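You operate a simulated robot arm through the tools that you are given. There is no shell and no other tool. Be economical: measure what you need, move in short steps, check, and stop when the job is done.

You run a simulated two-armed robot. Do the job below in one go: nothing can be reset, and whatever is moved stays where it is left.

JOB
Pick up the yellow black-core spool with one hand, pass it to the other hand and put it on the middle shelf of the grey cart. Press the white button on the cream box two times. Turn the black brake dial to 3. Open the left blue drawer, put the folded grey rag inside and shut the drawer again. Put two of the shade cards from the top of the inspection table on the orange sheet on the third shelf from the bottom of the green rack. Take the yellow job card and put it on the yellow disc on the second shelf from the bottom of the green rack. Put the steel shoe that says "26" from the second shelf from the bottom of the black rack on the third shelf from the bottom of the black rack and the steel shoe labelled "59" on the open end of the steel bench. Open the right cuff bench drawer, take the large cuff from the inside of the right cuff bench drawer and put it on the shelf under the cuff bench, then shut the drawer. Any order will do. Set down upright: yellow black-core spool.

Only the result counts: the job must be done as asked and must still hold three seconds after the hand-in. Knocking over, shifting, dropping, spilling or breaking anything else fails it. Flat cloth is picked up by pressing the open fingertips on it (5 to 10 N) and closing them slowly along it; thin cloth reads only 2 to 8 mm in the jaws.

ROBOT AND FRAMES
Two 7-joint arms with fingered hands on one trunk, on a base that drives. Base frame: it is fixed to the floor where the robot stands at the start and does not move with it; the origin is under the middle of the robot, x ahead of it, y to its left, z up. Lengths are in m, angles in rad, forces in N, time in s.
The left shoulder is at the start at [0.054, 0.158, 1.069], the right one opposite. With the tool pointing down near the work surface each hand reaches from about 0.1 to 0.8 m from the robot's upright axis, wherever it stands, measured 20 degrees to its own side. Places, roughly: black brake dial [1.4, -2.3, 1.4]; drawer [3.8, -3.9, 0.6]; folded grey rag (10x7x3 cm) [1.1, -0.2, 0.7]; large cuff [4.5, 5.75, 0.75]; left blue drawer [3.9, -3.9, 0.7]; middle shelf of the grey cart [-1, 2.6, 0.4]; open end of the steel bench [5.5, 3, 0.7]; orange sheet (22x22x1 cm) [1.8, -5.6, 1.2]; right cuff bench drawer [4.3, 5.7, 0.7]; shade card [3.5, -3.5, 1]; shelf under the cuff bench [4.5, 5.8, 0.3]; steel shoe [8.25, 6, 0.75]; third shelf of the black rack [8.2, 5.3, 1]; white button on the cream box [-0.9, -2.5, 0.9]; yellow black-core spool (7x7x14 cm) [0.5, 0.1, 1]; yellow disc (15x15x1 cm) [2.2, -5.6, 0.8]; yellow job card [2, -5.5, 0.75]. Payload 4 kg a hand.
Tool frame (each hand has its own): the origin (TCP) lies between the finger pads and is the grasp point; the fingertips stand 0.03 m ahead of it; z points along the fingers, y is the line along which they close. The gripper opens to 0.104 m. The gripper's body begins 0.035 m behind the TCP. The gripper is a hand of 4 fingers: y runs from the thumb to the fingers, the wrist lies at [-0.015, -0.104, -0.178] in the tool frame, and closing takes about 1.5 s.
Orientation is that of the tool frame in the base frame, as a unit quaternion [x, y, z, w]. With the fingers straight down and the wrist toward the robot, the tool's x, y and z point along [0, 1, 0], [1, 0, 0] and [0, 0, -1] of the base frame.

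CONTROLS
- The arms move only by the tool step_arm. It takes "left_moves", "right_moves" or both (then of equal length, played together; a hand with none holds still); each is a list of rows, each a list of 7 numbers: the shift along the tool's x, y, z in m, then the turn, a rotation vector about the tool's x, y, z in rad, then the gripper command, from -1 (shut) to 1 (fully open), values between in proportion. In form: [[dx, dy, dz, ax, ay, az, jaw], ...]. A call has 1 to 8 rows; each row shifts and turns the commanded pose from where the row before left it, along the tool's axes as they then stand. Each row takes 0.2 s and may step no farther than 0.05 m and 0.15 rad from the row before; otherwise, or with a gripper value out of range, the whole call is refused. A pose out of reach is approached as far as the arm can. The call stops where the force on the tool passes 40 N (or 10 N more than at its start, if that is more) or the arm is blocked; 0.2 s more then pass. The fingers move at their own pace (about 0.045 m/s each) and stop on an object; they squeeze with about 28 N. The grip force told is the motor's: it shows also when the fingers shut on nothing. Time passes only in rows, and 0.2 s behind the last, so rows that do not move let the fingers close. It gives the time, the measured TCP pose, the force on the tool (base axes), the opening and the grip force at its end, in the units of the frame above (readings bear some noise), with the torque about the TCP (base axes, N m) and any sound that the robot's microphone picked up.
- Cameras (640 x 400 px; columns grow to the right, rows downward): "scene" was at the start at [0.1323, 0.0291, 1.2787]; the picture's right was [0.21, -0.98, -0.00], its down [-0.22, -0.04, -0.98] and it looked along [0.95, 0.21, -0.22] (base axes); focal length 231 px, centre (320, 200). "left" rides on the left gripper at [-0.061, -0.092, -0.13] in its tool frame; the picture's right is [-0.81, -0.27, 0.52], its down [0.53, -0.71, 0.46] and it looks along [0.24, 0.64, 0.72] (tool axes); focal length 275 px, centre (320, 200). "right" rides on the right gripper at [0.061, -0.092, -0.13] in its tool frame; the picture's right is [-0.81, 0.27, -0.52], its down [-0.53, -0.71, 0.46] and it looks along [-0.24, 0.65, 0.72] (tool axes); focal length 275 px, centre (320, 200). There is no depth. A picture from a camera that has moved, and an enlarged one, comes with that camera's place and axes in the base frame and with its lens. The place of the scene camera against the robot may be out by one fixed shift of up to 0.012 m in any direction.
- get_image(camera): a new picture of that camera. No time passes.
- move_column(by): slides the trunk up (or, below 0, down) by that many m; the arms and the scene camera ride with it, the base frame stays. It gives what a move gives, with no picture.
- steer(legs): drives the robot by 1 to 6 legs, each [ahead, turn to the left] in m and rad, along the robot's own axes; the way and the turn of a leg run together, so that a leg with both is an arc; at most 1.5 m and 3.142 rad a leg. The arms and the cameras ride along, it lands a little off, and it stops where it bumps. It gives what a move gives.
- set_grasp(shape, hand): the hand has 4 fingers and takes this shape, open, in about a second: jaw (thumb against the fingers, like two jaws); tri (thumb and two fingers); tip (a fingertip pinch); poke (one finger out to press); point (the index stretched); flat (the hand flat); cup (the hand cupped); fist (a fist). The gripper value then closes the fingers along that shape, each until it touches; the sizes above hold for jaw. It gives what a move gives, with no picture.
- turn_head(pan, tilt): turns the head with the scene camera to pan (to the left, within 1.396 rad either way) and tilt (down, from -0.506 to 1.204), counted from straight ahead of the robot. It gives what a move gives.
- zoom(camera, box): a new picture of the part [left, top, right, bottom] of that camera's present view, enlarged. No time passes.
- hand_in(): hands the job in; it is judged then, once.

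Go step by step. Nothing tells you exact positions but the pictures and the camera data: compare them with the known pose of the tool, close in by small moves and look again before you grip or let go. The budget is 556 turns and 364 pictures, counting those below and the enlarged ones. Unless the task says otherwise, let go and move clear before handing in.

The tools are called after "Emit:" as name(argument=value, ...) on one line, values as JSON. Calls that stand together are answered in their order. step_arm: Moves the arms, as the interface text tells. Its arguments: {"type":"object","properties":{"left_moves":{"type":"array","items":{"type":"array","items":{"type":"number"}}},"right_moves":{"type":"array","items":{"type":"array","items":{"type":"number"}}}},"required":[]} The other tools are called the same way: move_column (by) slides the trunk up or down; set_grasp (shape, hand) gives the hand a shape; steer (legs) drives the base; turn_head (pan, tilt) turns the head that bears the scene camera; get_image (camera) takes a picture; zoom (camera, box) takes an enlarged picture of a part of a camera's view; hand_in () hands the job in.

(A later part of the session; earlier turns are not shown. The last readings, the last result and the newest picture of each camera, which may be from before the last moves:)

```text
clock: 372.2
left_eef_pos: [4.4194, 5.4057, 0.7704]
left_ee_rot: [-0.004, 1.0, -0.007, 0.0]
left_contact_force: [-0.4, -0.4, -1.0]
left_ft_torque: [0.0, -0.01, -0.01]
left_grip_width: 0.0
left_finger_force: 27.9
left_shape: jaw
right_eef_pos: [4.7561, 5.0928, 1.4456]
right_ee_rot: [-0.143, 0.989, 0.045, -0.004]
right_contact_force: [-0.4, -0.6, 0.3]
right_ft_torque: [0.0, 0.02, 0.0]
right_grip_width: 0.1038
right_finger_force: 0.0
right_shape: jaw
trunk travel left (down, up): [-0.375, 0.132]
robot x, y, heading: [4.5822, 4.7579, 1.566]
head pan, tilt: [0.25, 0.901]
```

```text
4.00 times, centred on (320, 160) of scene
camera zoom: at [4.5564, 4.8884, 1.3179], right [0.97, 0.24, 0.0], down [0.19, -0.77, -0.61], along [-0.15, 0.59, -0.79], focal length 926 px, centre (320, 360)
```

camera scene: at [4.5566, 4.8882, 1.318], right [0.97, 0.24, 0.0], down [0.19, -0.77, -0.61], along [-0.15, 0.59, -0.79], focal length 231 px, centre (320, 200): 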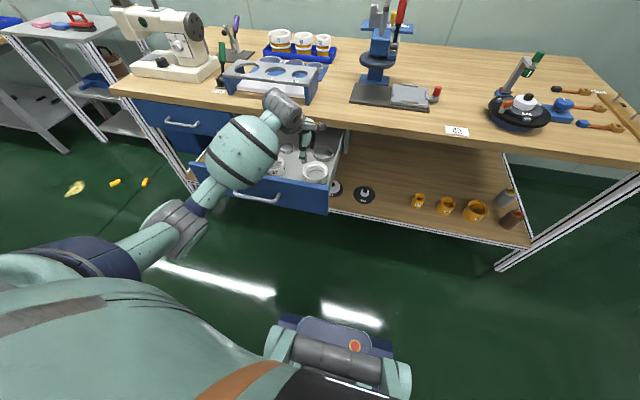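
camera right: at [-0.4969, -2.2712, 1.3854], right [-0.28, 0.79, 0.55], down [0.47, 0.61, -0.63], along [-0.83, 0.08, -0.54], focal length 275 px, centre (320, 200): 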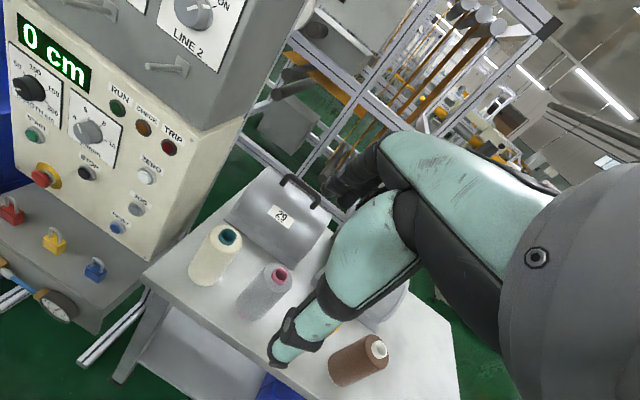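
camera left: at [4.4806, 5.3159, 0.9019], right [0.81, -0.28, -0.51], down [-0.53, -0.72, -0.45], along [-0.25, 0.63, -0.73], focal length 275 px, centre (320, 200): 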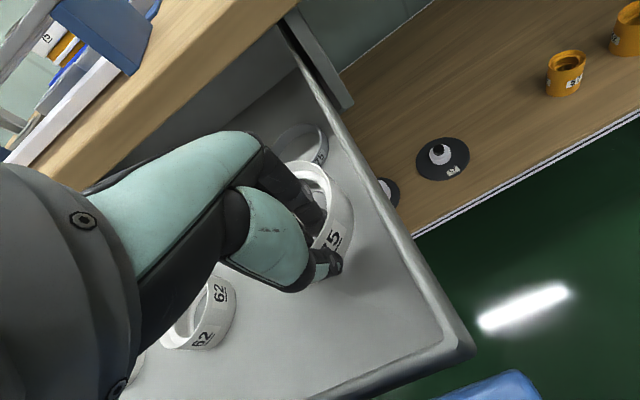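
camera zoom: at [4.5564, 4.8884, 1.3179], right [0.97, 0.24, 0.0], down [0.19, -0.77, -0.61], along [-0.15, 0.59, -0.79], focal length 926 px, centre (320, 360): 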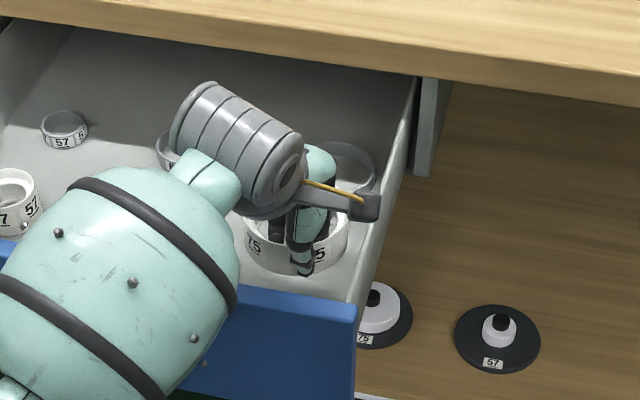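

The cuff came up with the hand. I lift it clear of the drawer, back off and move the robot right, so I can set it on the shelf in the gap at x about 4.76.

Emit:
step_arm(left_moves=[[0, 0, -0.04, 0, 0, 0, -1], [0, 0, -0.04, 0, 0, 0, -1], [0, 0, -0.04, 0, 0, 0, -1], [0, -0.02, -0.04, 0, 0, 0, -1], [0, -0.03, -0.02, 0, 0, 0, -1], [0, -0.03, 0, 0, 0, 0, -1]])

Emit:
get_image(camera="left")

Emit:
steer(legs=[[-0.4, 0], [0, -0.7], [0.5, 0], [0, 0.7]])

Emit:
turn_head(pan=0.0, tilt=0.7)

Emit:
get_image(camera="scene")

```text
clock: 373.6
left_eef_pos: [4.4206, 5.3252, 0.9497]
left_ee_rot: [-0.003, 1.0, -0.006, -0.001]
left_contact_force: [0.0, -0.6, -0.5]
left_ft_torque: [-0.01, -0.03, 0.01]
left_grip_width: 0.0
left_finger_force: 27.9
left_shape: jaw
right_eef_pos: [4.7565, 5.0901, 1.4445]
right_ee_rot: [-0.143, 0.989, 0.046, -0.004]
right_contact_force: [0.4, -0.6, 1.0]
right_ft_torque: [0.02, 0.01, -0.05]
right_grip_width: 0.1037
right_finger_force: 0.0
right_shape: jaw
trunk travel left (down, up): [-0.375, 0.132]
robot x, y, heading: [4.5777, 4.7586, 1.56]
head pan, tilt: [0.25, 0.901]
```

```text
207 pictures are left
camera left: at [4.4815, 5.2353, 1.0816], right [0.81, -0.28, -0.51], down [-0.53, -0.72, -0.45], along [-0.25, 0.63, -0.73], focal length 275 px, centre (320, 200)
```

left: 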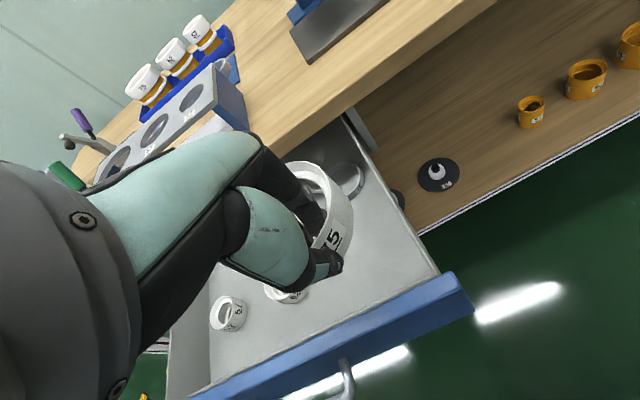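

```text
clock: 383.3
left_eef_pos: [4.7315, 5.2984, 0.9496]
left_ee_rot: [-0.009, 1.0, -0.007, -0.001]
left_contact_force: [0.3, -0.3, -0.4]
left_ft_torque: [-0.03, -0.02, 0.0]
left_grip_width: 0.0001
left_finger_force: 27.4
left_shape: jaw
right_eef_pos: [5.0733, 5.0675, 1.4429]
right_ee_rot: [-0.144, 0.989, 0.043, 0.0]
right_contact_force: [-0.8, -0.4, 0.7]
right_ft_torque: [0.04, -0.01, 0.02]
right_grip_width: 0.1039
right_finger_force: 0.1
right_shape: jaw
trunk travel left (down, up): [-0.375, 0.132]
robot x, y, heading: [4.9032, 4.7324, 1.573]
head pan, tilt: [0.25, 0.901]
```

```text
clock: 384.0
left_eef_pos: [4.7316, 5.286, 0.9571]
left_ee_rot: [-0.009, 1.0, 0.0, -0.001]
left_contact_force: [-0.6, -1.3, -1.0]
left_ft_torque: [0.0, -0.01, -0.04]
left_grip_width: 0.0
left_finger_force: 28.1
left_shape: jaw
right_eef_pos: [5.0729, 5.0494, 1.4482]
right_ee_rot: [-0.145, 0.988, 0.048, 0.002]
right_contact_force: [-0.5, 1.0, -0.4]
right_ft_torque: [0.01, -0.02, 0.03]
right_grip_width: 0.1041
right_finger_force: 0.0
right_shape: jaw
trunk travel left (down, up): [-0.375, 0.132]
robot x, y, heading: [4.907, 4.733, 1.572]
head pan, tilt: [0.0, 0.7]
```

```text
206 pictures are left
camera scene: at [4.8987, 4.8737, 1.334], right [1.0, 0.0, 0.0], down [0.0, -0.65, -0.76], along [0.0, 0.76, -0.65], focal length 231 px, centre (320, 200)
```

scene: 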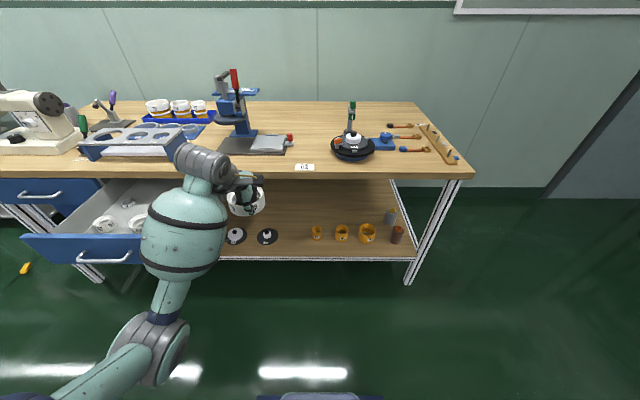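

I lower the trunk fully and the hand in front of the bench, then check clearances before moving in.

Emit:
move_column(by=-0.37)

Emit:
step_arm(left_moves=[[-0.005, 0, 0.03, 0, 0, 0, -1], [-0.005, 0, 0.04, 0, 0, 0, -1], [-0.005, 0, 0.04, 0, 0, 0, -1], [-0.005, 0, 0.04, 0, 0, 0, -1], [0, 0, 0.03, 0, 0, 0, -1], [0, 0, 0, 0, 0, 0, -1]])

Emit:
get_image(camera="scene")

Emit:
get_image(camera="left")

```text
clock: 387.6
left_eef_pos: [4.7323, 5.2869, 0.5892]
left_ee_rot: [-0.009, 1.0, -0.001, 0.0]
left_contact_force: [-0.8, 0.0, -0.4]
left_ft_torque: [-0.03, 0.0, -0.01]
left_grip_width: 0.0001
left_finger_force: 27.7
left_shape: jaw
right_eef_pos: [5.073, 5.0501, 1.0804]
right_ee_rot: [-0.145, 0.988, 0.048, 0.001]
right_contact_force: [0.2, 0.7, -0.2]
right_ft_torque: [0.03, 0.01, 0.01]
right_grip_width: 0.1037
right_finger_force: 0.1
right_shape: jaw
trunk travel left (down, up): [-0.005, 0.502]
robot x, y, heading: [4.9057, 4.7274, 1.574]
head pan, tilt: [0.0, 0.7]
```

```text
clock: 389.0
left_eef_pos: [4.754, 5.2864, 0.4081]
left_ee_rot: [-0.009, 1.0, -0.001, 0.0]
left_contact_force: [0.4, 0.0, -0.1]
left_ft_torque: [-0.01, 0.0, 0.02]
left_grip_width: 0.0
left_finger_force: 28.4
left_shape: jaw
right_eef_pos: [5.0731, 5.0478, 1.0795]
right_ee_rot: [-0.144, 0.988, 0.049, 0.001]
right_contact_force: [-0.4, 0.0, -0.5]
right_ft_torque: [-0.02, 0.0, 0.01]
right_grip_width: 0.104
right_finger_force: 0.0
right_shape: jaw
trunk travel left (down, up): [-0.005, 0.502]
robot x, y, heading: [4.9074, 4.7322, 1.574]
head pan, tilt: [0.0, 0.7]
```

```text
205 pictures are left
camera scene: at [4.8994, 4.8694, 0.9652], right [1.0, 0.0, 0.0], down [0.0, -0.65, -0.76], along [0.0, 0.76, -0.65], focal length 231 px, centre (320, 200)
```

scene: 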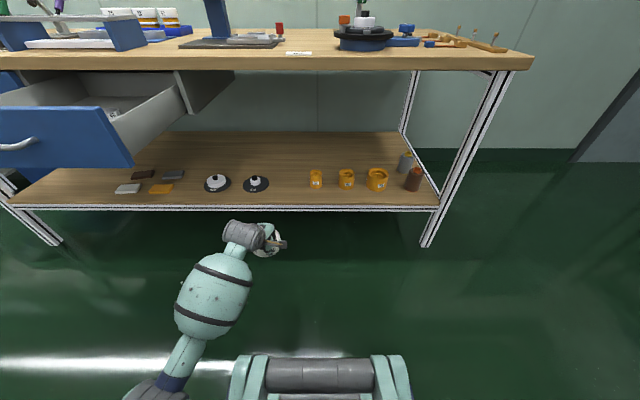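

```text
204 pictures are left
camera left: at [4.817, 5.1965, 0.5378], right [0.81, -0.26, -0.52], down [-0.52, -0.72, -0.45], along [-0.26, 0.64, -0.73], focal length 275 px, centre (320, 200)
```

left: 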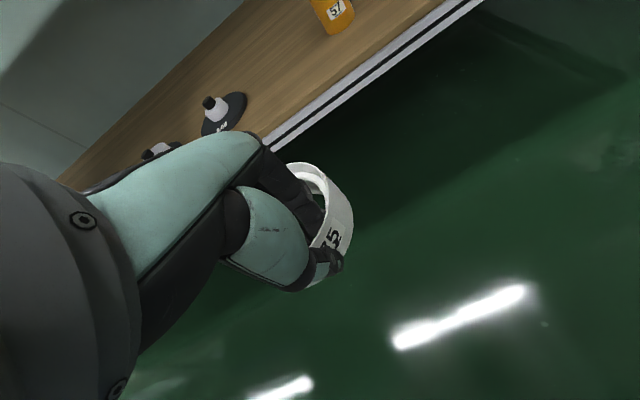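

The gap on the shelf between the disc (edge x 4.66) and the orange cup (edge x 4.85) is free, with the shelf top near z 0.30. I drive in.

Emit:
steer(legs=[[0.36, 0]])

Emit:
get_image(camera="scene")

Emit:
get_image(camera="left")

```text
clock: 391.4
left_eef_pos: [4.7514, 5.6517, 0.4074]
left_ee_rot: [-0.01, 1.0, -0.001, -0.001]
left_contact_force: [-0.1, 0.1, -0.9]
left_ft_torque: [-0.05, 0.0, 0.02]
left_grip_width: 0.0
left_finger_force: 27.9
left_shape: jaw
right_eef_pos: [5.0705, 5.4154, 1.08]
right_ee_rot: [-0.147, 0.988, 0.048, 0.0]
right_contact_force: [-0.5, 0.4, -0.1]
right_ft_torque: [0.0, -0.02, -0.01]
right_grip_width: 0.1041
right_finger_force: 0.1
right_shape: jaw
trunk travel left (down, up): [-0.005, 0.502]
robot x, y, heading: [4.9061, 5.0945, 1.576]
head pan, tilt: [0.0, 0.7]
```

```text
203 pictures are left
camera scene: at [4.8982, 5.2347, 0.9651], right [1.0, 0.0, 0.0], down [0.0, -0.66, -0.76], along [0.0, 0.76, -0.66], focal length 231 px, centre (320, 200)
```

scene: 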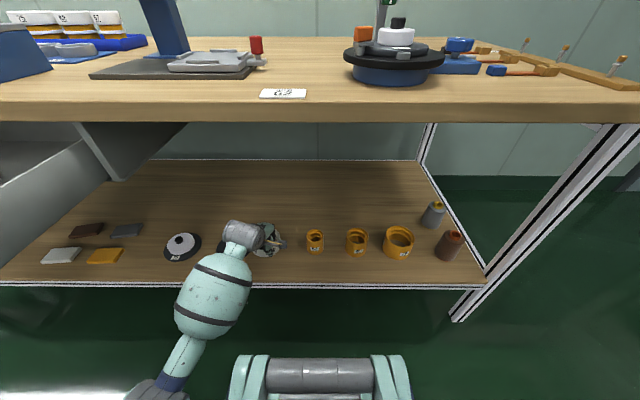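

```text
202 pictures are left
camera left: at [4.8148, 5.5612, 0.5378], right [0.82, -0.26, -0.52], down [-0.52, -0.73, -0.45], along [-0.26, 0.64, -0.73], focal length 275 px, centre (320, 200)
```

left: 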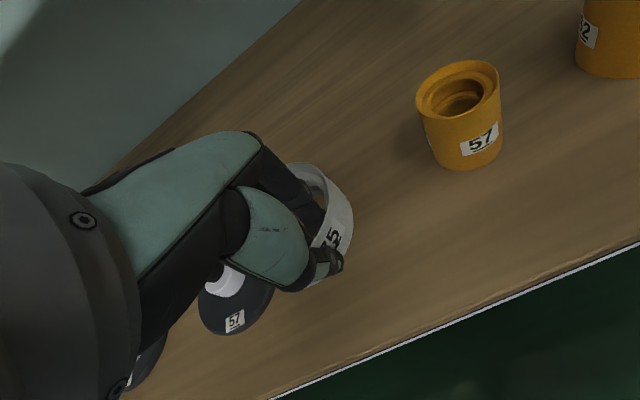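

Clearance is about 6 cm to each side. I lower until it touches.

Emit:
step_arm(left_moves=[[0, 0, 0.012, 0, 0, 0, -1], [0, 0, 0.012, 0, 0, 0, -1], [0, 0, 0.01, 0, 0, 0, -1], [0, 0, 0, 0, 0, 0, -1]])

Emit:
step_arm(left_moves=[[0, 0, 0.008, 0, 0, 0, -1], [0, 0, 0.008, 0, 0, 0, -1], [0, 0, 0, 0, 0, 0, -1]])

Emit:
get_image(camera="left")

```text
clock: 392.4
left_eef_pos: [4.7528, 5.6467, 0.3817]
left_ee_rot: [-0.01, 1.0, 0.005, -0.001]
left_contact_force: [0.3, -0.2, -0.1]
left_ft_torque: [-0.05, 0.02, -0.05]
left_grip_width: 0.0
left_finger_force: 27.6
left_shape: jaw
right_eef_pos: [5.0723, 5.4019, 1.0832]
right_ee_rot: [-0.146, 0.988, 0.055, 0.002]
right_contact_force: [0.2, -0.8, 0.2]
right_ft_torque: [0.03, 0.0, 0.02]
right_grip_width: 0.1041
right_finger_force: 0.0
right_shape: jaw
trunk travel left (down, up): [-0.005, 0.502]
robot x, y, heading: [4.9061, 5.0967, 1.577]
head pan, tilt: [0.0, 0.7]
```

```text
clock: 393.2
left_eef_pos: [4.7522, 5.6479, 0.3644]
left_ee_rot: [-0.01, 1.0, 0.006, 0.0]
left_contact_force: [0.3, -0.6, -0.5]
left_ft_torque: [-0.05, 0.0, -0.01]
left_grip_width: 0.0002
left_finger_force: 27.7
left_shape: jaw
right_eef_pos: [5.0726, 5.4021, 1.0834]
right_ee_rot: [-0.146, 0.988, 0.055, 0.003]
right_contact_force: [-0.3, 0.7, 0.1]
right_ft_torque: [0.01, 0.02, -0.02]
right_grip_width: 0.104
right_finger_force: 0.1
right_shape: jaw
trunk travel left (down, up): [-0.005, 0.502]
robot x, y, heading: [4.9089, 5.0937, 1.575]
head pan, tilt: [0.0, 0.7]
```

```text
201 pictures are left
camera left: at [4.8155, 5.5558, 0.494], right [0.82, -0.25, -0.52], down [-0.52, -0.72, -0.46], along [-0.26, 0.65, -0.72], focal length 275 px, centre (320, 200)
```

left: 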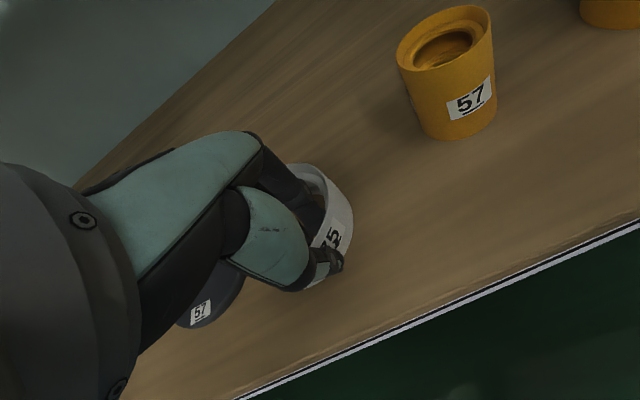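

Emit:
step_arm(left_moves=[[0, 0, 0.007, 0, 0, 0, -1], [0, 0, 0.007, 0, 0, 0, -1], [0, 0, 0.006, 0, 0, 0, -1], [0, 0, 0, 0, 0, 0, -1]])

```text
clock: 394.2
left_eef_pos: [4.7521, 5.6468, 0.3449]
left_ee_rot: [-0.011, 1.0, 0.007, 0.001]
left_contact_force: [-1.2, -2.3, 6.7]
left_ft_torque: [-0.03, 0.03, -0.02]
left_grip_width: 0.0
left_finger_force: 27.4
left_shape: jaw
right_eef_pos: [5.0723, 5.4006, 1.0834]
right_ee_rot: [-0.146, 0.988, 0.055, 0.003]
right_contact_force: [0.3, 0.2, -0.3]
right_ft_torque: [0.0, 0.01, -0.03]
right_grip_width: 0.1041
right_finger_force: 0.1
right_shape: jaw
trunk travel left (down, up): [-0.005, 0.502]
robot x, y, heading: [4.9046, 5.0948, 1.571]
head pan, tilt: [0.0, 0.7]
```

It touches with about 7 N. I open to the width used when entering and lift out.

Emit:
step_arm(left_moves=[[0, 0, -0.001, 0, 0, 0, -0.7], [0, 0, 0, 0, 0, 0, -0.4], [0, 0, 0, 0, 0, 0, -0.1], [0, 0, 0, 0, 0, 0, -0.05], [0, 0, 0, 0, 0, 0, -0.05]])

Emit:
get_image(camera="left")

```text
clock: 395.4
left_eef_pos: [4.7533, 5.6474, 0.3455]
left_ee_rot: [-0.01, 1.0, 0.006, 0.0]
left_contact_force: [-0.8, 0.4, 1.0]
left_ft_torque: [-0.01, -0.02, 0.01]
left_grip_width: 0.0488
left_finger_force: 0.1
left_shape: jaw
right_eef_pos: [5.0719, 5.4021, 1.0825]
right_ee_rot: [-0.146, 0.988, 0.055, 0.002]
right_contact_force: [0.1, 0.4, 0.2]
right_ft_torque: [0.0, 0.02, -0.02]
right_grip_width: 0.1038
right_finger_force: 0.1
right_shape: jaw
trunk travel left (down, up): [-0.005, 0.502]
robot x, y, heading: [4.9047, 5.0969, 1.577]
head pan, tilt: [0.0, 0.7]
```

```text
200 pictures are left
camera left: at [4.8153, 5.5554, 0.4744], right [0.82, -0.25, -0.52], down [-0.52, -0.72, -0.46], along [-0.26, 0.65, -0.72], focal length 275 px, centre (320, 200)
```

left: 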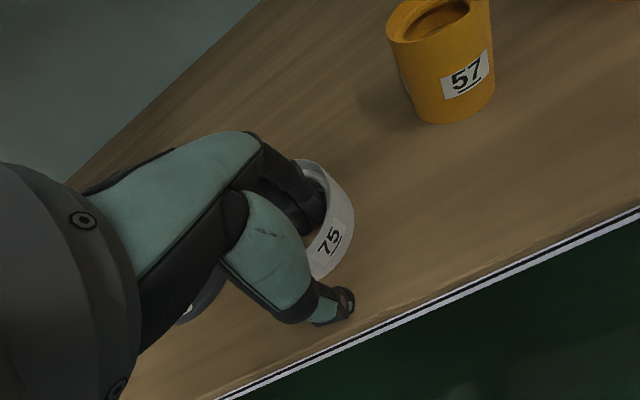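

The cuff stands on the shelf. I lift straight out and check.

Emit:
step_arm(left_moves=[[0, 0, -0.015, 0, 0, 0, -0.05], [0, 0, -0.02, 0, 0, 0, -0.05], [0, 0, -0.02, 0, 0, 0, -0.05], [0, 0, -0.025, 0, 0, 0, -0.05], [0, 0, 0, 0, 0, 0, -0.05]])

Emit:
get_image(camera="left")

Emit:
steer(legs=[[-0.35, 0]])

Emit:
get_image(camera="scene")

```text
clock: 396.6
left_eef_pos: [4.752, 5.6457, 0.4248]
left_ee_rot: [-0.01, 1.0, 0.005, 0.0]
left_contact_force: [0.7, 0.1, 0.3]
left_ft_torque: [0.01, 0.03, 0.0]
left_grip_width: 0.0493
left_finger_force: 0.0
left_shape: jaw
right_eef_pos: [5.0721, 5.4015, 1.0833]
right_ee_rot: [-0.146, 0.988, 0.055, 0.002]
right_contact_force: [0.1, -0.8, -0.2]
right_ft_torque: [0.01, -0.01, 0.06]
right_grip_width: 0.1039
right_finger_force: 0.0
right_shape: jaw
trunk travel left (down, up): [-0.005, 0.502]
robot x, y, heading: [4.9034, 5.098, 1.577]
head pan, tilt: [0.0, 0.7]
```

```text
199 pictures are left
camera left: at [4.8149, 5.5542, 0.5537], right [0.82, -0.25, -0.52], down [-0.52, -0.72, -0.46], along [-0.26, 0.65, -0.72], focal length 275 px, centre (320, 200)
```

left: 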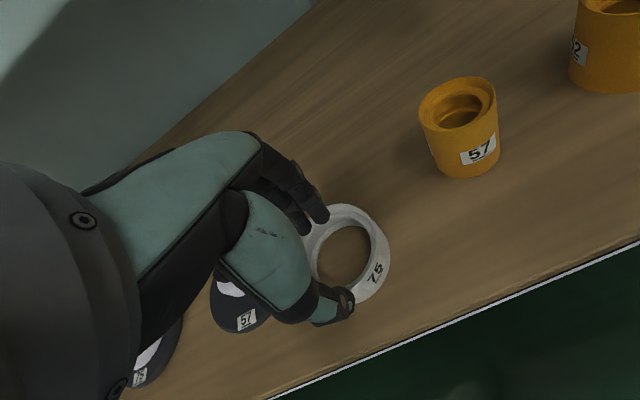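

```text
clock: 399.1
left_eef_pos: [4.7537, 5.2869, 0.4238]
left_ee_rot: [-0.009, 1.0, 0.006, 0.001]
left_contact_force: [0.2, 0.1, 0.2]
left_ft_torque: [0.01, -0.01, -0.01]
left_grip_width: 0.0488
left_finger_force: 0.2
left_shape: jaw
right_eef_pos: [5.0731, 5.0415, 1.0833]
right_ee_rot: [-0.146, 0.988, 0.055, 0.002]
right_contact_force: [0.1, -1.0, -0.6]
right_ft_torque: [-0.04, 0.03, 0.01]
right_grip_width: 0.1037
right_finger_force: 0.1
right_shape: jaw
trunk travel left (down, up): [-0.005, 0.502]
robot x, y, heading: [4.9078, 4.7342, 1.569]
head pan, tilt: [0.0, 0.7]
```

```text
198 pictures are left
camera scene: at [4.8999, 4.8736, 0.9653], right [1.0, 0.0, 0.0], down [0.0, -0.65, -0.76], along [0.0, 0.76, -0.65], focal length 231 px, centre (320, 200)
```

scene: 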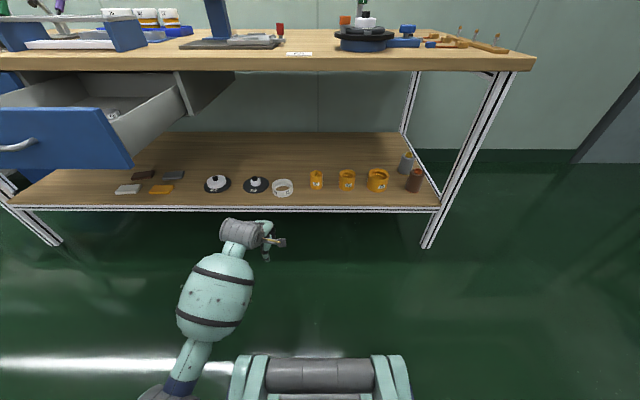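

The cuff stands well on the shelf. Now I shut the drawer: raise the trunk, reposition so the left hand is in front of the handle, and push.

Emit:
move_column(by=0.25)

Emit:
steer(legs=[[-0.1, 0], [0, -0.8], [-0.5, 0], [0, 0.8]])

Emit:
step_arm(left_moves=[[0, 0, -0.03, 0, 0, 0, -1], [0, 0, -0.03, 0, 0, 0, -1], [0, 0, 0, 0, 0, 0, -1], [0, 0, 0, 0, 0, 0, -1]])

Emit:
get_image(camera="scene")

```text
clock: 401.6
left_eef_pos: [4.7533, 5.2818, 0.6806]
left_ee_rot: [-0.01, 1.0, 0.012, -0.001]
left_contact_force: [0.1, 0.3, -0.1]
left_ft_torque: [-0.01, -0.01, 0.02]
left_grip_width: 0.0491
left_finger_force: 0.1
left_shape: jaw
right_eef_pos: [5.0724, 5.0286, 1.3363]
right_ee_rot: [-0.148, 0.987, 0.063, 0.0]
right_contact_force: [-0.1, -0.1, -0.6]
right_ft_torque: [0.02, 0.0, -0.03]
right_grip_width: 0.1041
right_finger_force: 0.1
right_shape: jaw
trunk travel left (down, up): [-0.255, 0.252]
robot x, y, heading: [4.9035, 4.7355, 1.572]
head pan, tilt: [0.0, 0.7]
```

```text
clock: 410.4
left_eef_pos: [4.392, 4.8311, 0.681]
left_ee_rot: [-0.013, 1.0, 0.012, 0.001]
left_contact_force: [-0.4, -0.6, -0.1]
left_ft_torque: [-0.01, -0.01, 0.02]
left_grip_width: 0.0494
left_finger_force: 0.0
left_shape: jaw
right_eef_pos: [4.7156, 4.5811, 1.3361]
right_ee_rot: [-0.149, 0.987, 0.061, 0.003]
right_contact_force: [0.6, 0.3, -0.9]
right_ft_torque: [-0.01, -0.04, 0.0]
right_grip_width: 0.1041
right_finger_force: 0.0
right_shape: jaw
trunk travel left (down, up): [-0.255, 0.252]
robot x, y, heading: [4.5591, 4.2892, 1.584]
head pan, tilt: [0.0, 0.7]
```

```text
clock: 411.4
left_eef_pos: [4.3941, 4.8219, 0.7478]
left_ee_rot: [-0.014, 1.0, 0.018, 0.0]
left_contact_force: [0.5, 0.3, -0.3]
left_ft_torque: [0.0, 0.0, 0.0]
left_grip_width: 0.0
left_finger_force: 25.5
left_shape: jaw
right_eef_pos: [4.7152, 4.5649, 1.3407]
right_ee_rot: [-0.15, 0.986, 0.067, 0.004]
right_contact_force: [0.8, -0.4, 0.2]
right_ft_torque: [0.01, -0.01, -0.01]
right_grip_width: 0.1038
right_finger_force: 0.1
right_shape: jaw
trunk travel left (down, up): [-0.255, 0.252]
robot x, y, heading: [4.5579, 4.2888, 1.582]
head pan, tilt: [0.0, 0.7]
```

```text
197 pictures are left
camera scene: at [4.5499, 4.4293, 1.2147], right [1.0, 0.01, 0.0], down [0.01, -0.65, -0.76], along [-0.01, 0.76, -0.65], focal length 231 px, centre (320, 200)
```

scene: 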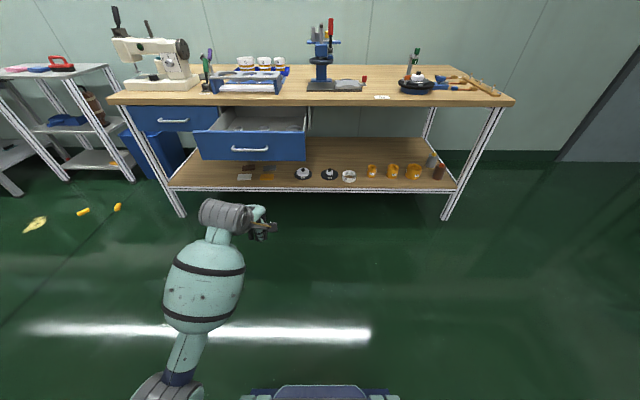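

I move the hand left in line with the handle and drive forward to push.

Emit:
step_arm(left_moves=[[0.045, 0, 0, 0, 0, 0, -1], [0.045, 0, 0, 0, 0, 0, -1], [0.035, 0, -0.008, 0, 0, 0, -1], [0, 0, 0, 0, 0, 0, -1]])

Emit:
steer(legs=[[0.38, 0]])

Emit:
get_image(camera="scene")

```text
clock: 412.4
left_eef_pos: [4.2677, 4.8171, 0.7576]
left_ee_rot: [-0.014, 1.0, 0.017, 0.0]
left_contact_force: [0.0, -0.2, -0.7]
left_ft_torque: [0.02, 0.0, 0.01]
left_grip_width: 0.0001
left_finger_force: 27.6
left_shape: jaw
right_eef_pos: [4.716, 4.5647, 1.3405]
right_ee_rot: [-0.149, 0.987, 0.067, 0.004]
right_contact_force: [0.0, -0.3, -0.2]
right_ft_torque: [0.0, 0.02, 0.01]
right_grip_width: 0.104
right_finger_force: 0.0
right_shape: jaw
trunk travel left (down, up): [-0.255, 0.252]
robot x, y, heading: [4.5558, 4.2872, 1.587]
head pan, tilt: [0.0, 0.7]
```

```text
clock: 414.9
left_eef_pos: [4.2574, 5.2006, 0.7564]
left_ee_rot: [-0.018, 1.0, 0.018, 0.0]
left_contact_force: [-0.8, 0.2, 0.4]
left_ft_torque: [0.01, -0.01, -0.05]
left_grip_width: 0.0
left_finger_force: 27.5
left_shape: jaw
right_eef_pos: [4.7068, 4.9532, 1.3392]
right_ee_rot: [-0.154, 0.986, 0.067, 0.003]
right_contact_force: [-0.6, 0.3, -0.9]
right_ft_torque: [-0.04, 0.0, 0.0]
right_grip_width: 0.1038
right_finger_force: 0.1
right_shape: jaw
trunk travel left (down, up): [-0.255, 0.252]
robot x, y, heading: [4.5489, 4.6734, 1.59]
head pan, tilt: [0.0, 0.7]
```

```text
196 pictures are left
camera scene: at [4.5425, 4.8149, 1.2147], right [1.0, 0.02, 0.0], down [0.01, -0.65, -0.76], along [-0.02, 0.76, -0.65], focal length 231 px, centre (320, 200)
```

scene: 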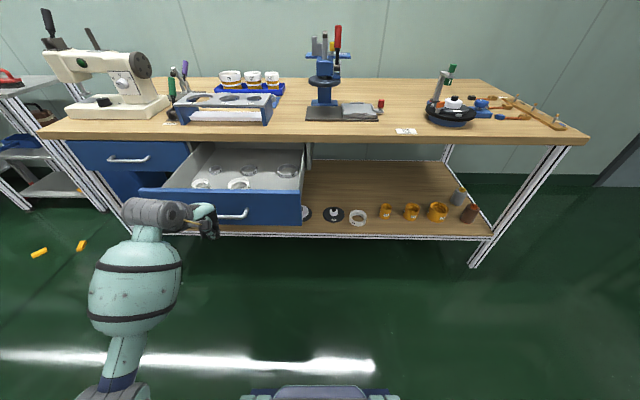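

The hand is right before the handle. I push forward.

Emit:
steer(legs=[[0.22, 0]])

Emit:
get_image(camera="scene")

```text
clock: 416.7
left_eef_pos: [4.2547, 5.4118, 0.7631]
left_ee_rot: [-0.019, 1.0, 0.024, 0.0]
left_contact_force: [-0.6, -1.2, 0.0]
left_ft_torque: [-0.01, -0.01, 0.01]
left_grip_width: 0.0
left_finger_force: 28.0
left_shape: jaw
right_eef_pos: [4.7037, 5.1559, 1.3433]
right_ee_rot: [-0.155, 0.985, 0.075, 0.005]
right_contact_force: [-1.3, -0.4, 0.2]
right_ft_torque: [0.03, 0.0, -0.02]
right_grip_width: 0.1039
right_finger_force: 0.0
right_shape: jaw
trunk travel left (down, up): [-0.255, 0.252]
robot x, y, heading: [4.5449, 4.8921, 1.591]
head pan, tilt: [0.0, 0.7]
```

```text
195 pictures are left
camera scene: at [4.5382, 5.0343, 1.2149], right [1.0, 0.02, 0.0], down [0.01, -0.65, -0.76], along [-0.02, 0.76, -0.65], focal length 231 px, centre (320, 200)
```

scene: 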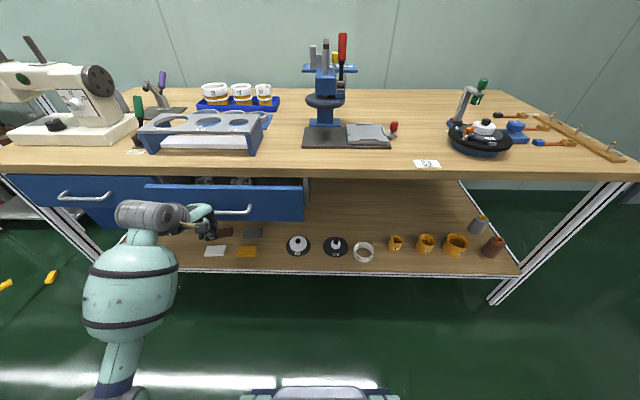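

It is sliding in. I continue.

Emit:
steer(legs=[[0.1, 0]])

Emit:
step_arm(left_moves=[[0, 0.012, 0, 0, 0, 0, -1], [0, 0.012, 0, 0, 0, 0, -1], [0, 0.012, 0, 0, 0, 0, -1], [0, 0.01, 0, 0, 0, 0, -1], [0, 0, 0, 0, 0, 0, -1]])

Emit:
get_image(camera="scene")

```text
clock: 417.9
left_eef_pos: [4.2515, 5.4963, 0.7774]
left_ee_rot: [-0.019, 0.999, 0.037, -0.001]
left_contact_force: [1.0, 0.6, -0.7]
left_ft_torque: [-0.05, -0.04, -0.01]
left_grip_width: 0.0003
left_finger_force: 28.0
left_shape: jaw
right_eef_pos: [4.7019, 5.2236, 1.3502]
right_ee_rot: [-0.154, 0.984, 0.088, 0.008]
right_contact_force: [0.3, 0.9, -0.5]
right_ft_torque: [-0.05, 0.01, 0.01]
right_grip_width: 0.1038
right_finger_force: 0.1
right_shape: jaw
trunk travel left (down, up): [-0.255, 0.252]
robot x, y, heading: [4.5458, 4.9988, 1.589]
head pan, tilt: [0.0, 0.7]
```

```text
clock: 418.5
left_eef_pos: [4.2518, 5.5216, 0.7744]
left_ee_rot: [-0.019, 0.999, 0.031, -0.001]
left_contact_force: [1.0, -1.1, 0.3]
left_ft_torque: [0.05, 0.03, -0.01]
left_grip_width: 0.0002
left_finger_force: 27.4
left_shape: jaw
right_eef_pos: [4.6995, 5.2339, 1.348]
right_ee_rot: [-0.158, 0.984, 0.085, 0.002]
right_contact_force: [0.5, -1.3, 0.6]
right_ft_torque: [0.05, -0.01, -0.01]
right_grip_width: 0.104
right_finger_force: 0.1
right_shape: jaw
trunk travel left (down, up): [-0.255, 0.252]
robot x, y, heading: [4.5431, 4.9968, 1.593]
head pan, tilt: [0.0, 0.7]
stopped in row 3 (left hand): the force on the tool passed its limit at 49 N (the readings are from after the stop); the commanded pose is now the measured one
```

```text
194 pictures are left
camera scene: at [4.5358, 5.1353, 1.2151], right [1.0, 0.02, 0.0], down [0.01, -0.65, -0.76], along [-0.02, 0.76, -0.65], focal length 231 px, centre (320, 200)
```

scene: 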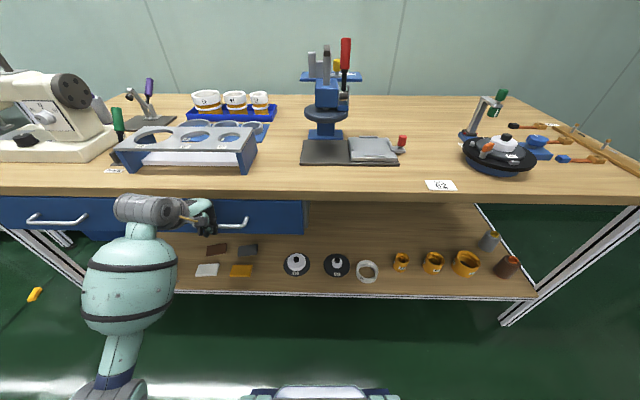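

Emit:
zoom(camera="scene", box=[0, 170, 320, 300])

```text
2.00 times, centred on (160, 235) of scene
camera zoom: at [4.5358, 5.1353, 1.2151], right [1.0, 0.02, 0.0], down [0.01, -0.65, -0.76], along [-0.02, 0.76, -0.65], focal length 463 px, centre (640, 130)
```

zoom: 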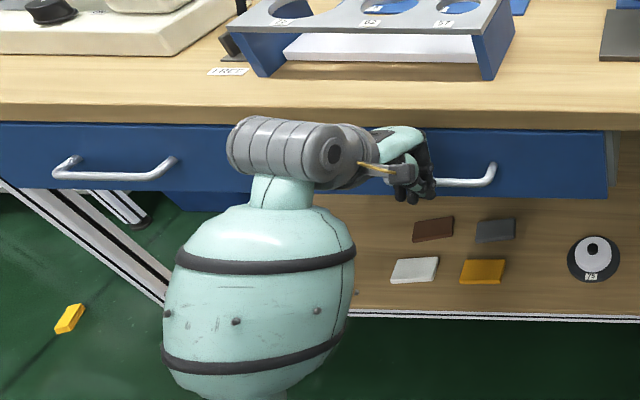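

The drawer looks flush, and the bar position of about 5.548 matches its closed position. I back off and verify from a distance.

Emit:
steer(legs=[[-0.5, 0]])

Emit:
step_arm(left_moves=[[0, 0, -0.04, 0, 0, 0, 0], [-0.02, -0.02, -0.04, 0, 0, 0, 1], [-0.02, -0.02, -0.04, 0, 0, 0, 1], [0, -0.02, -0.04, 0, 0, 0, 1], [0, -0.02, -0.04, 0, 0, 0, 1], [0, 0, -0.04, 0, 0, 0, 1]], right_moves=[[0, 0.04, 0, 0.03, 0, 0, 1], [0, 0.04, 0, 0.03, 0, 0, 1], [0, 0.03, 0, 0.03, 0, 0, 1], [0, 0.03, 0, 0.03, 0, 0, 1], [0, 0.02, 0, 0.03, 0, 0, 1], [0, 0, 0, 0, 0, 0, 1]])

Emit:
turn_head(pan=0.0, tilt=0.5)

Emit:
get_image(camera="scene")

```text
clock: 421.5
left_eef_pos: [4.2605, 5.0235, 0.7754]
left_ee_rot: [-0.02, 0.999, 0.031, -0.001]
left_contact_force: [0.5, -0.3, 0.3]
left_ft_torque: [0.03, 0.0, -0.01]
left_grip_width: 0.0
left_finger_force: 27.6
left_shape: jaw
right_eef_pos: [4.7091, 4.7402, 1.3483]
right_ee_rot: [-0.161, 0.983, 0.084, 0.001]
right_contact_force: [0.0, -0.4, -0.4]
right_ft_torque: [-0.02, 0.01, -0.01]
right_grip_width: 0.1037
right_finger_force: 0.0
right_shape: jaw
trunk travel left (down, up): [-0.255, 0.252]
robot x, y, heading: [4.5583, 4.4995, 1.594]
head pan, tilt: [0.0, 0.7]
```

```text
clock: 422.9
left_eef_pos: [4.305, 4.9165, 1.0175]
left_ee_rot: [-0.021, 0.999, 0.036, -0.002]
left_contact_force: [0.8, 0.2, 0.2]
left_ft_torque: [0.01, -0.03, -0.03]
left_grip_width: 0.1024
left_finger_force: 0.0
left_shape: jaw
right_eef_pos: [4.6602, 4.8731, 1.3711]
right_ee_rot: [-0.161, 0.987, 0.016, 0.015]
right_contact_force: [0.1, -0.5, 0.1]
right_ft_torque: [0.0, 0.0, -0.03]
right_grip_width: 0.1041
right_finger_force: 0.0
right_shape: jaw
trunk travel left (down, up): [-0.255, 0.252]
robot x, y, heading: [4.5554, 4.5011, 1.596]
head pan, tilt: [0.0, 0.7]
```

```text
clock: 423.7
left_eef_pos: [4.3053, 4.9176, 1.0172]
left_ee_rot: [-0.02, 0.999, 0.037, -0.003]
left_contact_force: [-0.1, -0.4, -0.7]
left_ft_torque: [0.03, 0.01, 0.01]
left_grip_width: 0.1035
left_finger_force: 0.1
left_shape: jaw
right_eef_pos: [4.6592, 4.8738, 1.371]
right_ee_rot: [-0.16, 0.987, 0.017, 0.013]
right_contact_force: [-0.1, -0.7, -0.8]
right_ft_torque: [0.02, -0.03, -0.04]
right_grip_width: 0.1043
right_finger_force: 0.1
right_shape: jaw
trunk travel left (down, up): [-0.255, 0.252]
robot x, y, heading: [4.554, 4.5036, 1.593]
head pan, tilt: [0.0, 0.499]
```

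```text
192 pictures are left
camera scene: at [4.5464, 4.6485, 1.2324], right [1.0, 0.03, 0.0], down [0.01, -0.49, -0.87], along [-0.02, 0.87, -0.49], focal length 231 px, centre (320, 200)
```

scene: 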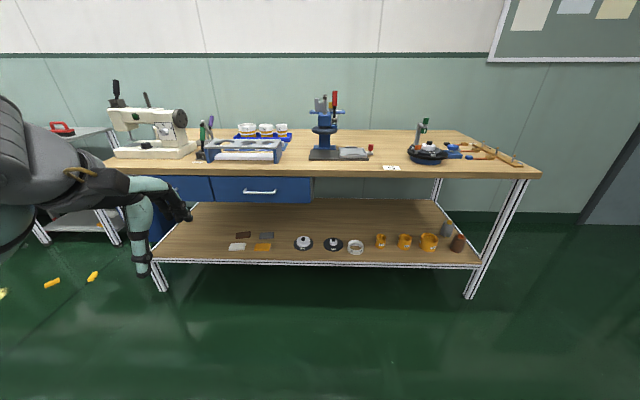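

The drawer is shut and the cuff is on the shelf. Next is the black rack near [8.3, 5.3], so I drive there.

Emit:
steer(legs=[[0, -1.19], [1.4, 0], [1.3, 0], [0, -0.4]])

Emit:
turn_head(pan=0.0, tilt=0.3)

Emit:
get_image(camera="scene")

```text
clock: 442.3
left_eef_pos: [7.4709, 5.7244, 1.0173]
left_ee_rot: [0.711, 0.702, 0.029, 0.025]
left_contact_force: [0.3, -0.3, -0.6]
left_ft_torque: [-0.01, -0.03, -0.04]
left_grip_width: 0.1035
left_finger_force: 0.2
left_shape: jaw
right_eef_pos: [7.4075, 5.372, 1.371]
right_ee_rot: [0.608, 0.794, 0.002, 0.021]
right_contact_force: [0.5, -1.2, -0.4]
right_ft_torque: [0.0, 0.04, 0.02]
right_grip_width: 0.1039
right_finger_force: 0.0
right_shape: jaw
trunk travel left (down, up): [-0.255, 0.252]
robot x, y, heading: [7.0392, 5.4988, -0.031]
head pan, tilt: [0.0, 0.499]
```

```text
clock: 443.0
left_eef_pos: [7.4579, 5.7246, 1.0225]
left_ee_rot: [0.712, 0.701, 0.032, 0.031]
left_contact_force: [-0.9, -0.3, 0.5]
left_ft_torque: [0.0, 0.01, -0.01]
left_grip_width: 0.1037
left_finger_force: 0.1
left_shape: jaw
right_eef_pos: [7.3887, 5.374, 1.3759]
right_ee_rot: [0.608, 0.794, 0.005, 0.027]
right_contact_force: [1.0, 0.8, -0.3]
right_ft_torque: [0.0, -0.04, -0.02]
right_grip_width: 0.1041
right_finger_force: 0.0
right_shape: jaw
trunk travel left (down, up): [-0.255, 0.252]
robot x, y, heading: [7.0412, 5.4976, -0.029]
head pan, tilt: [0.0, 0.3]
```

```text
191 pictures are left
camera scene: at [7.174, 5.504, 1.2509], right [-0.03, -1.0, 0.0], down [-0.31, 0.01, -0.95], along [0.95, -0.03, -0.31], focal length 231 px, centre (320, 200)
```

scene: 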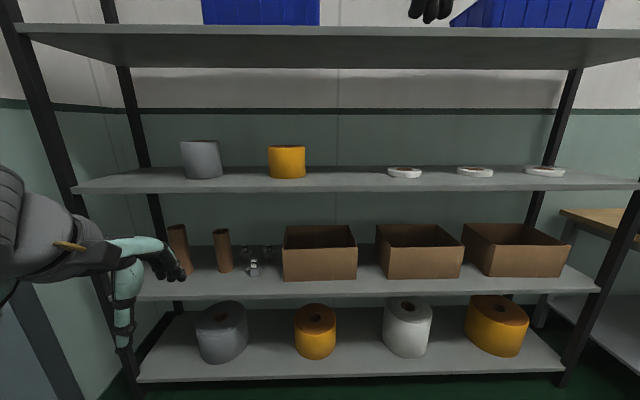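

I see the second shelf with cardboard boxes, brown tubes and small steel parts. I zoom in on the parts.

Emit:
zoom(camera="scene", box=[160, 200, 300, 300])

Emit:
zoom(camera="scene", box=[70, 120, 340, 290])

```text
4.00 times, centred on (230, 250) of scene
camera zoom: at [7.174, 5.504, 1.2509], right [-0.03, -1.0, 0.0], down [-0.31, 0.01, -0.95], along [0.95, -0.03, -0.31], focal length 926 px, centre (680, 0)
```

zoom: 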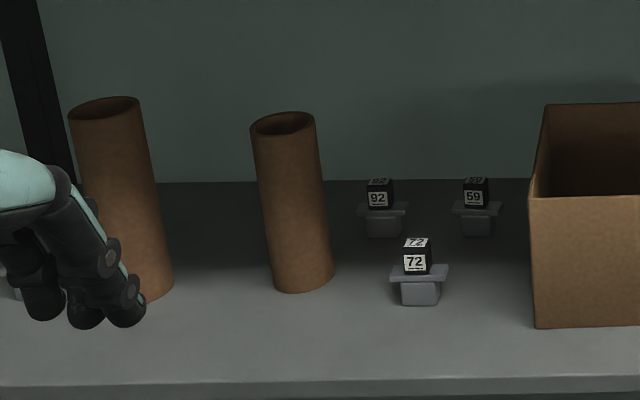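

```text
2.35 times, centred on (205, 205) of scene
camera zoom: at [7.174, 5.504, 1.2509], right [-0.03, -1.0, 0.0], down [-0.31, 0.01, -0.95], along [0.95, -0.03, -0.31], focal length 544 px, centre (591, 188)
```

zoom: 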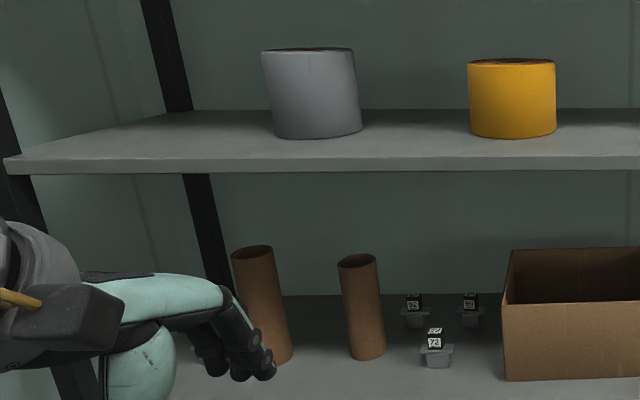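

I see shoes 92, 59 and 72. "26" is not visible yet and may be behind my left hand or the tubes. I move the left hand away and look again.

Emit:
step_arm(left_moves=[[-0.02, -0.04, 0, 0, 0, 0, 1], [-0.02, -0.04, 0, 0, 0, 0, 1], [-0.02, -0.03, 0.03, 0, 0, 0, 1], [0, 0, 0.04, 0, 0, 0, 1], [0, 0, 0.04, 0, 0, 0, 1], [0, 0, 0.04, 0, 0, 0, 1], [0, 0, 0.04, 0, 0, 0, 1]])

Emit:
zoom(camera="scene", box=[120, 190, 300, 310])

Emit:
get_image(camera="left")

```text
clock: 444.6
left_eef_pos: [7.4656, 5.6475, 0.8842]
left_ee_rot: [0.712, 0.701, 0.032, 0.029]
left_contact_force: [0.0, -0.8, 0.0]
left_ft_torque: [0.0, 0.0, 0.01]
left_grip_width: 0.104
left_finger_force: 0.0
left_shape: jaw
left hand out of reach, approached as far as the arm can: row 1, 2, 3, 4, 5, 6
right_eef_pos: [7.3924, 5.375, 1.3748]
right_ee_rot: [0.607, 0.794, 0.005, 0.025]
right_contact_force: [-0.4, 0.3, -0.3]
right_ft_torque: [-0.01, 0.0, 0.0]
right_grip_width: 0.1038
right_finger_force: 0.1
right_shape: jaw
trunk travel left (down, up): [-0.255, 0.252]
robot x, y, heading: [7.0417, 5.4987, -0.03]
head pan, tilt: [0.0, 0.3]
```

```text
3.33 times, centred on (210, 250) of scene
camera zoom: at [7.1753, 5.5049, 1.2508], right [-0.03, -1.0, 0.0], down [-0.31, 0.01, -0.95], along [0.95, -0.03, -0.31], focal length 771 px, centre (687, 33)
```

zoom: 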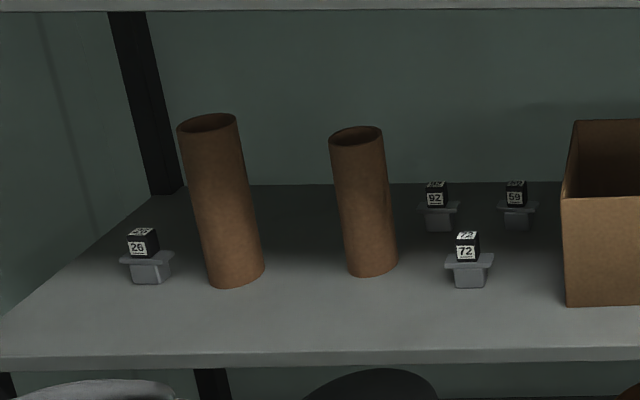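

```text
187 pictures are left
camera left: at [7.3615, 5.5867, 1.0057], right [-0.24, -0.81, -0.54], down [-0.66, 0.54, -0.51], along [0.71, 0.23, -0.66], focal length 275 px, centre (320, 200)
```

left: 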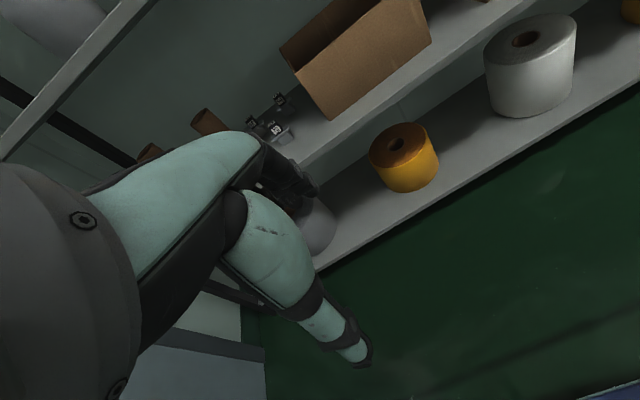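

"26" stands at the far left at about [8.067, 6.189], and "59" at about [8.18, 5.725]. I'll take "26" with the left hand, so I position the robot at about [7.38, 5.94].

Emit:
steer(legs=[[0, 0.94], [0.5, 0], [0, -0.91]])

Emit:
move_column(by=-0.1)

Emit:
turn_head(pan=0.15, tilt=0.45)

Emit:
get_image(camera="scene")

Emit:
get_image(camera="left")

```text
clock: 450.5
left_eef_pos: [7.4801, 6.3212, 0.8885]
left_ee_rot: [0.29, 0.956, 0.039, 0.006]
left_contact_force: [-0.3, -1.4, 0.0]
left_ft_torque: [0.01, -0.02, 0.02]
left_grip_width: 0.1039
left_finger_force: 0.1
left_shape: jaw
right_eef_pos: [7.6393, 6.0635, 1.3846]
right_ee_rot: [0.187, 0.981, 0.03, 0.028]
right_contact_force: [-1.4, 0.5, -0.2]
right_ft_torque: [-0.04, -0.08, -0.03]
right_grip_width: 0.1038
right_finger_force: 0.0
right_shape: jaw
trunk travel left (down, up): [-0.255, 0.252]
robot x, y, heading: [7.3507, 5.8876, 0.882]
head pan, tilt: [0.0, 0.3]
stopped in leg 2: the robot was blocked; the commanded pose is now the measured one
```

```text
clock: 451.9
left_eef_pos: [7.4799, 6.3179, 0.7856]
left_ee_rot: [0.293, 0.955, 0.037, 0.005]
left_contact_force: [-0.3, 0.2, -0.2]
left_ft_torque: [0.03, 0.01, 0.0]
left_grip_width: 0.104
left_finger_force: 0.1
left_shape: jaw
right_eef_pos: [7.6437, 6.0653, 1.2831]
right_ee_rot: [0.19, 0.981, 0.028, 0.027]
right_contact_force: [0.5, 0.4, -0.2]
right_ft_torque: [0.01, 0.0, -0.02]
right_grip_width: 0.1039
right_finger_force: 0.0
right_shape: jaw
trunk travel left (down, up): [-0.155, 0.352]
robot x, y, heading: [7.3527, 5.8938, 0.886]
head pan, tilt: [0.0, 0.3]
```

```text
clock: 452.6
left_eef_pos: [7.4798, 6.3191, 0.7866]
left_ee_rot: [0.292, 0.956, 0.038, 0.007]
left_contact_force: [-0.1, -0.6, -1.1]
left_ft_torque: [0.03, -0.01, 0.01]
left_grip_width: 0.1041
left_finger_force: 0.1
left_shape: jaw
right_eef_pos: [7.6441, 6.0648, 1.2824]
right_ee_rot: [0.189, 0.981, 0.028, 0.027]
right_contact_force: [0.8, 0.3, 0.5]
right_ft_torque: [0.0, 0.01, -0.01]
right_grip_width: 0.1038
right_finger_force: 0.1
right_shape: jaw
trunk travel left (down, up): [-0.155, 0.352]
robot x, y, heading: [7.3502, 5.8909, 0.886]
head pan, tilt: [0.15, 0.45]
```

```text
186 pictures are left
camera scene: at [7.4201, 6.0119, 1.1373], right [0.86, -0.51, 0.0], down [-0.23, -0.38, -0.9], along [0.46, 0.77, -0.44], focal length 231 px, centre (320, 200)
```

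scene: 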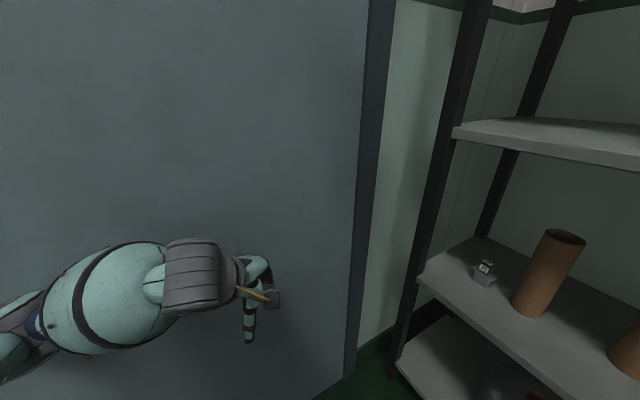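

```text
185 pictures are left
camera left: at [7.4751, 6.2, 0.9094], right [0.54, -0.64, -0.55], down [-0.82, -0.26, -0.5], along [0.18, 0.72, -0.67], focal length 275 px, centre (320, 200)
```

left: 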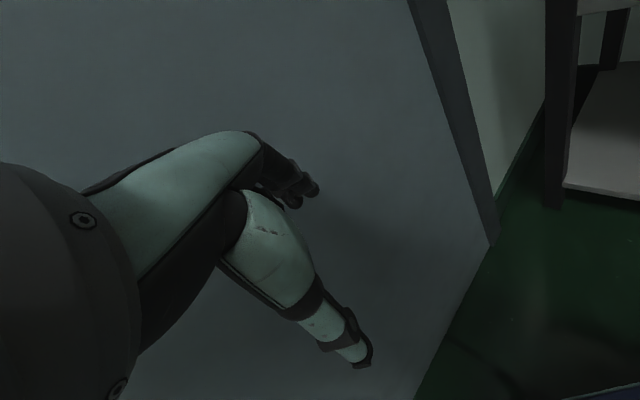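

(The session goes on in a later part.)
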